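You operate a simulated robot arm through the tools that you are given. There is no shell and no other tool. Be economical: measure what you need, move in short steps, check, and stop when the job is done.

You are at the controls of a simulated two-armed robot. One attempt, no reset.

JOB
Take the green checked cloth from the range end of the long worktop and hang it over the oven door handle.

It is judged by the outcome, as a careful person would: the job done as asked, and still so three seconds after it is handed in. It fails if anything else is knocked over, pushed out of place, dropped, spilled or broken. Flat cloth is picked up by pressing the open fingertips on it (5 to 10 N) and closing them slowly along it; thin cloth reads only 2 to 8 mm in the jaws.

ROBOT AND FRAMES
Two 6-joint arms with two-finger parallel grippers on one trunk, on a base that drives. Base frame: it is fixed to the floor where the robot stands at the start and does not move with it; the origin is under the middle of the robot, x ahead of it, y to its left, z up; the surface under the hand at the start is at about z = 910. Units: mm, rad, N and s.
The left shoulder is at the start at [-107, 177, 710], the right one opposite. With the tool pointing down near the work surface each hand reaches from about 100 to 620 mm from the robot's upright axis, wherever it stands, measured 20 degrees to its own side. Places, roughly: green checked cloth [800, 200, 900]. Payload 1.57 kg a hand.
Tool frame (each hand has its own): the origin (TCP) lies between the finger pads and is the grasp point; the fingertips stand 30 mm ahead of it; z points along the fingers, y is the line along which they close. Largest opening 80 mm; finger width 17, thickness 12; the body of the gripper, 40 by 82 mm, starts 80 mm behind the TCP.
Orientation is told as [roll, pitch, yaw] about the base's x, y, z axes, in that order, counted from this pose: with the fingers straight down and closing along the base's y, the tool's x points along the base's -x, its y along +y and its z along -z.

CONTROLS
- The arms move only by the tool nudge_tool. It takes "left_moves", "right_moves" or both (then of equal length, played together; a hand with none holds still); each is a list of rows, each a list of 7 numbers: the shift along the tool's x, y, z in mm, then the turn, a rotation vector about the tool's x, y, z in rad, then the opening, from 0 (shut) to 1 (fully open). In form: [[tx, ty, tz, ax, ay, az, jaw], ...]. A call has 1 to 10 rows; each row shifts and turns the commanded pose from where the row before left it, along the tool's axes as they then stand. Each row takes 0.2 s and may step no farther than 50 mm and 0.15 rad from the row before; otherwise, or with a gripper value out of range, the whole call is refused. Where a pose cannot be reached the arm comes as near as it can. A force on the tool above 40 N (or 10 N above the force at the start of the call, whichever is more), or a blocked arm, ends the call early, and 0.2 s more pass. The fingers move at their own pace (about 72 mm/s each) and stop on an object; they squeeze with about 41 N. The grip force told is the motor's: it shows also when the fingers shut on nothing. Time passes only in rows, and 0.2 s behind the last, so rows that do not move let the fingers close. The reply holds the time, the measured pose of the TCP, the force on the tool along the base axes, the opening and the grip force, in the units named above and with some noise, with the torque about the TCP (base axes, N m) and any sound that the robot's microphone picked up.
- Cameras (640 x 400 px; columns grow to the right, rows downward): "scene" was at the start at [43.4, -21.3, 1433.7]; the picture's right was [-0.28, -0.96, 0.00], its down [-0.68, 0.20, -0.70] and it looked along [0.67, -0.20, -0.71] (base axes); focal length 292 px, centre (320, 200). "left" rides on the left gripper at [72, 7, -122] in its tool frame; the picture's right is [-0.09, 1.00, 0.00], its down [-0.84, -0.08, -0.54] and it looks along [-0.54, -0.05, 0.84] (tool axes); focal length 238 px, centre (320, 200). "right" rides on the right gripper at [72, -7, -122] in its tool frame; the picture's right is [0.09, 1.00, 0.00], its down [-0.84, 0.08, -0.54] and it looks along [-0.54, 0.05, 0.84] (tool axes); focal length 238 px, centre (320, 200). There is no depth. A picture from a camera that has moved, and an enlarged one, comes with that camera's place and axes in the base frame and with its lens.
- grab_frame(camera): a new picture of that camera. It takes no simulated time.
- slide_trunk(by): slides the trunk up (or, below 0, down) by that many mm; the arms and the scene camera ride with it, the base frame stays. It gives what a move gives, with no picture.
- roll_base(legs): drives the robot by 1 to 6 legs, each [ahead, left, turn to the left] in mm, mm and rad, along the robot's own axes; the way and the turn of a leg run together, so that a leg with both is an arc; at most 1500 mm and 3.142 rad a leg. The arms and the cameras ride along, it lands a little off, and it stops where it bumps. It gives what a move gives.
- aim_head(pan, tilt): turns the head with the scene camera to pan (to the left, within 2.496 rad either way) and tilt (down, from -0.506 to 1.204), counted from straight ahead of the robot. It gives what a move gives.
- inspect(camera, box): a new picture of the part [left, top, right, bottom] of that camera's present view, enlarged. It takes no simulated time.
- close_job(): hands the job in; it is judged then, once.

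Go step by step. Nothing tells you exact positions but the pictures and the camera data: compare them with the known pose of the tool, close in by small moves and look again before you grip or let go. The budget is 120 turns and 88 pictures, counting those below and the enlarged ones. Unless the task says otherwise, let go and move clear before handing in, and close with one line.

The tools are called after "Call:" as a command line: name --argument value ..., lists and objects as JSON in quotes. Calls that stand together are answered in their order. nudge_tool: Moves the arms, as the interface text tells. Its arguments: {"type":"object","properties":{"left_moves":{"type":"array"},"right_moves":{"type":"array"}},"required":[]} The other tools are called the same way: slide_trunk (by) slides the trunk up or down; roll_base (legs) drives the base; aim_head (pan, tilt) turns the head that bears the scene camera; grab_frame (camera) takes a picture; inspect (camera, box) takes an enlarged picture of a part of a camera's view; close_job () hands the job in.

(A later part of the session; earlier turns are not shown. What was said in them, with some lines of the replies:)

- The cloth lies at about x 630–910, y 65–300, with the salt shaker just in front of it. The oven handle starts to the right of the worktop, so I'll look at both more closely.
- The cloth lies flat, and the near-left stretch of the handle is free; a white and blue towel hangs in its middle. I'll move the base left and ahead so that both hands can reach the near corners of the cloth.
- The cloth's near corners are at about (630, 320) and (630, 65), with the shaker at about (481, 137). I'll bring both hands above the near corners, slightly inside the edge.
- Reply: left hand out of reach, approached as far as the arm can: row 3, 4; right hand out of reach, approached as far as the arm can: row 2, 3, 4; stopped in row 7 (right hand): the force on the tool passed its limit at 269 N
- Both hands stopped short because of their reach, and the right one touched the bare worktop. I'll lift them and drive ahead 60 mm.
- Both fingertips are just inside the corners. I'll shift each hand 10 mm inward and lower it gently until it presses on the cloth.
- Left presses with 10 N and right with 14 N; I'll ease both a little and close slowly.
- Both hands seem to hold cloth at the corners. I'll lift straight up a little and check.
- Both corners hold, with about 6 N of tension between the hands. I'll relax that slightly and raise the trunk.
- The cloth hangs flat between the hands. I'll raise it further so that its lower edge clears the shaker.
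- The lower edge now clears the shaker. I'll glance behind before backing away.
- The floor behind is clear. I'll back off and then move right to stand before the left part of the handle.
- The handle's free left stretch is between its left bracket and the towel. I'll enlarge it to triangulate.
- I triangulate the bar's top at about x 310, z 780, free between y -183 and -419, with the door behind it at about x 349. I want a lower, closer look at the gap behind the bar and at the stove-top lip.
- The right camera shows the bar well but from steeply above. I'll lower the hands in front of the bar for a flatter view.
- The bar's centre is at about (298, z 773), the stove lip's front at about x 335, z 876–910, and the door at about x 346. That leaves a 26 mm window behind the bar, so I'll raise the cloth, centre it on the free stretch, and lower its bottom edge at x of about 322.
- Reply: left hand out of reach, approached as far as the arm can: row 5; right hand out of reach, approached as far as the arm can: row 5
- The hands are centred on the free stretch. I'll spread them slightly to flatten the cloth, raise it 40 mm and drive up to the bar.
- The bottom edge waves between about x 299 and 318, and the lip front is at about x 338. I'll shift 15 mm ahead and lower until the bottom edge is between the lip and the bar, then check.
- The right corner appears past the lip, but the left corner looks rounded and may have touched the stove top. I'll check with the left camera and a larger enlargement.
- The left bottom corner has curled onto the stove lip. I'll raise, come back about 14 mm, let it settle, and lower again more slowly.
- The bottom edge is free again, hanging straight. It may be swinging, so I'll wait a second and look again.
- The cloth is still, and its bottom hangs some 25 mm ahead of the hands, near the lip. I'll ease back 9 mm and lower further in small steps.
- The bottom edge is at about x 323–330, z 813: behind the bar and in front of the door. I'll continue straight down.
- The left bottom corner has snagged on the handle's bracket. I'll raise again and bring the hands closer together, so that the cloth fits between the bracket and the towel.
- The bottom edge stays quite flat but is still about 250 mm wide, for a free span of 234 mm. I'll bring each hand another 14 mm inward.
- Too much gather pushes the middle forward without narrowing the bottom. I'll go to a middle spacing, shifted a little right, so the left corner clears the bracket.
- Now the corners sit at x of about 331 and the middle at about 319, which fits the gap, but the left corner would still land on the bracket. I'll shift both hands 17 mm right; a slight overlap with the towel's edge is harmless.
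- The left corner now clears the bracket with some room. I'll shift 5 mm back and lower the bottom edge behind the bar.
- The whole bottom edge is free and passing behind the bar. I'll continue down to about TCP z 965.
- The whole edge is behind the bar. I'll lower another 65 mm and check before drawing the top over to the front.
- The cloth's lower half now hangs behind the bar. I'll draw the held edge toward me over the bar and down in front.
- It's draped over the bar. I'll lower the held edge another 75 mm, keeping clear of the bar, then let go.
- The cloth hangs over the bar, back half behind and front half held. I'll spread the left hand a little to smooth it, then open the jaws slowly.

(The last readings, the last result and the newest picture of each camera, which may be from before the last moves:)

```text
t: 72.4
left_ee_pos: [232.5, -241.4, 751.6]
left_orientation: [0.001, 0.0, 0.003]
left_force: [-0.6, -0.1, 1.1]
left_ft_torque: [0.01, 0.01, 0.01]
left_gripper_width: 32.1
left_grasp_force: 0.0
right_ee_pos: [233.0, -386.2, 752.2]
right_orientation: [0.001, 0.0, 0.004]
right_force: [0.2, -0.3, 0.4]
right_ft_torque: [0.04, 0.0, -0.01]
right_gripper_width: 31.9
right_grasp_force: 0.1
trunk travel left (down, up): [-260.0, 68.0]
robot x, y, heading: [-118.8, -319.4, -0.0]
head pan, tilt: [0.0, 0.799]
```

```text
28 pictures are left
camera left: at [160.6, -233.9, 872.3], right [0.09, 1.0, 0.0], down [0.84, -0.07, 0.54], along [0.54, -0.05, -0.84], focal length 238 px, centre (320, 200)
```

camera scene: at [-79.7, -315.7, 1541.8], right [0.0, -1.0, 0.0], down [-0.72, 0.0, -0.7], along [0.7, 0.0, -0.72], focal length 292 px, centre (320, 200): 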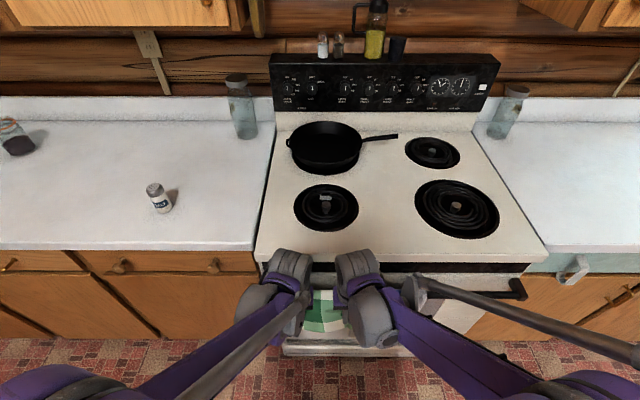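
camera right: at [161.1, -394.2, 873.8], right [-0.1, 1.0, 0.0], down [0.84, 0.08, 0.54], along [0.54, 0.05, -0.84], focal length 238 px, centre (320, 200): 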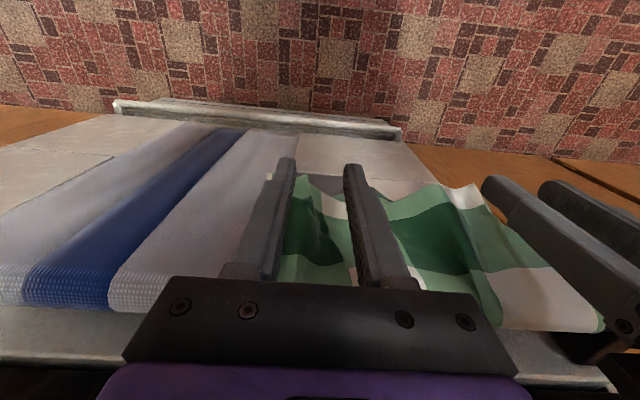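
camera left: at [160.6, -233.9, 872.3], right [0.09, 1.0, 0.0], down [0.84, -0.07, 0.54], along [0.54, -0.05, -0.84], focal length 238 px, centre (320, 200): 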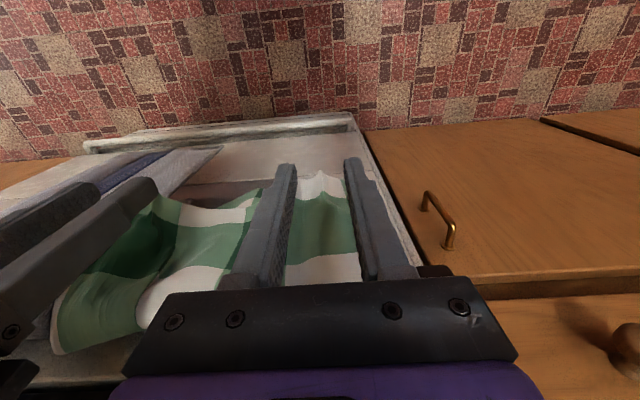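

Both hands have released and the cloth stays on the bar. I'll draw the hands straight back slowly and check.

Call:
nudge_tool --left_moves '[[6, 0, 0, 0, 0, 0, 0.4], [8, 0, 0, 0, 0, 0, 0.4], [10, 0, 0, 0, 0, 0, 0.4], [12, 0, 0, 0, 0, 0, 0.4], [15, 0, 0, 0, 0, 0, 0.4], [15, 0, 0, 0, 0, 0, 0.4]]' --right_moves '[[6, 0, 0, 0, 0, 0, 0.4], [8, 0, 0, 0, 0, 0, 0.4], [10, 0, 0, 0, 0, 0, 0.4], [12, 0, 0, 0, 0, 0, 0.4], [15, 0, 0, 0, 0, 0, 0.4], [15, 0, 0, 0, 0, 0, 0.4]]'

Call:
roll_base --legs '[[-350, 0, 0]]'

Call:
aim_head --pan 0 --tilt 0.7

Call:
grab_frame --camera "scene"

Call:
grab_frame --camera "left"

```text
t: 73.8
left_ee_pos: [167.4, -241.0, 750.6]
left_orientation: [0.0, -0.002, 0.003]
left_force: [0.4, 0.2, -0.6]
left_ft_torque: [-0.01, -0.01, -0.05]
left_gripper_width: 31.9
left_grasp_force: 0.1
right_ee_pos: [167.5, -386.8, 751.5]
right_orientation: [0.001, -0.001, 0.006]
right_force: [0.0, 0.1, 0.3]
right_ft_torque: [0.03, 0.0, 0.03]
right_gripper_width: 32.1
right_grasp_force: 0.1
trunk travel left (down, up): [-260.0, 68.0]
robot x, y, heading: [-120.0, -320.0, 0.004]
head pan, tilt: [0.0, 0.799]
```

```text
t: 76.1
left_ee_pos: [-179.1, -242.5, 748.9]
left_orientation: [0.0, -0.002, -0.004]
left_force: [-0.3, 0.8, 0.5]
left_ft_torque: [-0.02, 0.01, 0.0]
left_gripper_width: 31.9
left_grasp_force: 0.0
right_ee_pos: [-179.7, -389.3, 751.6]
right_orientation: [0.001, -0.002, -0.005]
right_force: [-0.5, 0.1, 0.7]
right_ft_torque: [-0.02, -0.01, -0.04]
right_gripper_width: 32.1
right_grasp_force: 0.1
trunk travel left (down, up): [-260.0, 68.0]
robot x, y, heading: [-464.6, -320.8, -0.003]
head pan, tilt: [0.0, 0.799]
```

```text
t: 76.8
left_ee_pos: [-178.6, -242.9, 751.1]
left_orientation: [0.001, 0.001, -0.004]
left_force: [-0.2, 0.1, 0.3]
left_ft_torque: [0.0, -0.04, 0.01]
left_gripper_width: 32.0
left_grasp_force: 0.0
right_ee_pos: [-178.7, -389.6, 753.3]
right_orientation: [-0.002, -0.003, -0.004]
right_force: [0.6, 0.3, 0.0]
right_ft_torque: [-0.05, 0.0, 0.01]
right_gripper_width: 32.2
right_grasp_force: 0.0
trunk travel left (down, up): [-260.0, 68.0]
robot x, y, heading: [-465.4, -317.3, -0.001]
head pan, tilt: [0.0, 0.7]
```

```text
27 pictures are left
camera scene: at [-422.8, -316.0, 1550.0], right [0.0, -1.0, 0.0], down [-0.64, 0.0, -0.76], along [0.76, 0.0, -0.64], focal length 292 px, centre (320, 200)
```

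scene: 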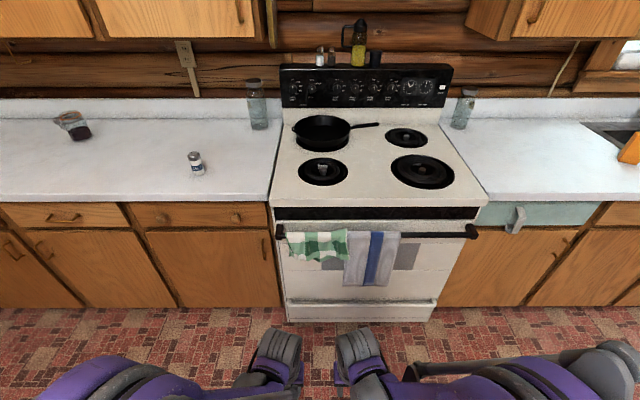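

```text
26 pictures are left
camera left: at [-251.2, -235.3, 871.5], right [0.1, 1.0, 0.0], down [0.84, -0.08, 0.54], along [0.54, -0.05, -0.84], focal length 238 px, centre (320, 200)
```

left: 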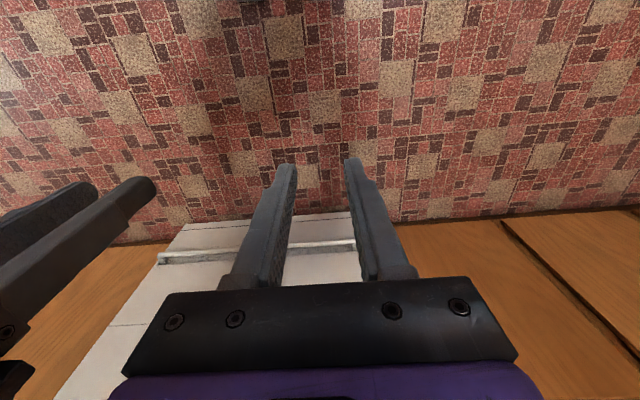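

The cloth hangs over the left part of the handle beside the towel, and nothing else looks moved. One enlarged look to confirm before handing in.

Call:
inspect --camera "scene" --box '[265, 210, 425, 310]'

```text
4.00 times, centred on (345, 260) of scene
camera zoom: at [-422.8, -316.0, 1550.0], right [0.0, -1.0, 0.0], down [-0.64, 0.0, -0.76], along [0.76, 0.0, -0.64], focal length 1168 px, centre (220, -40)
```

zoom: 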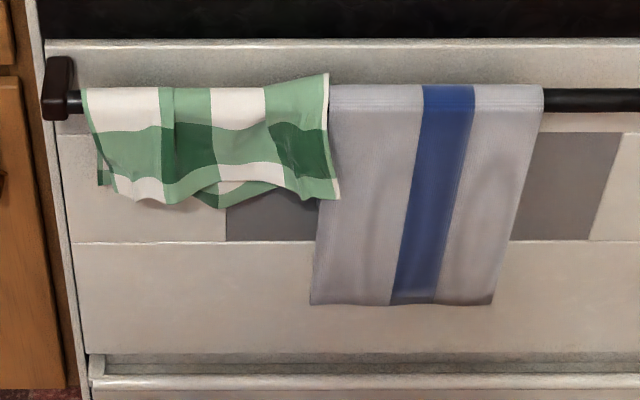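

The cloth hangs over the bar, front and back, steady more than four seconds after I let go, and the towel hasn't moved. I'm handing it in.

Call:
close_job

```text
The job is handed in.
```

The green checked cloth now hangs over the left part of the oven door handle, just touching the edge of the towel, and nothing else was knocked over or moved.
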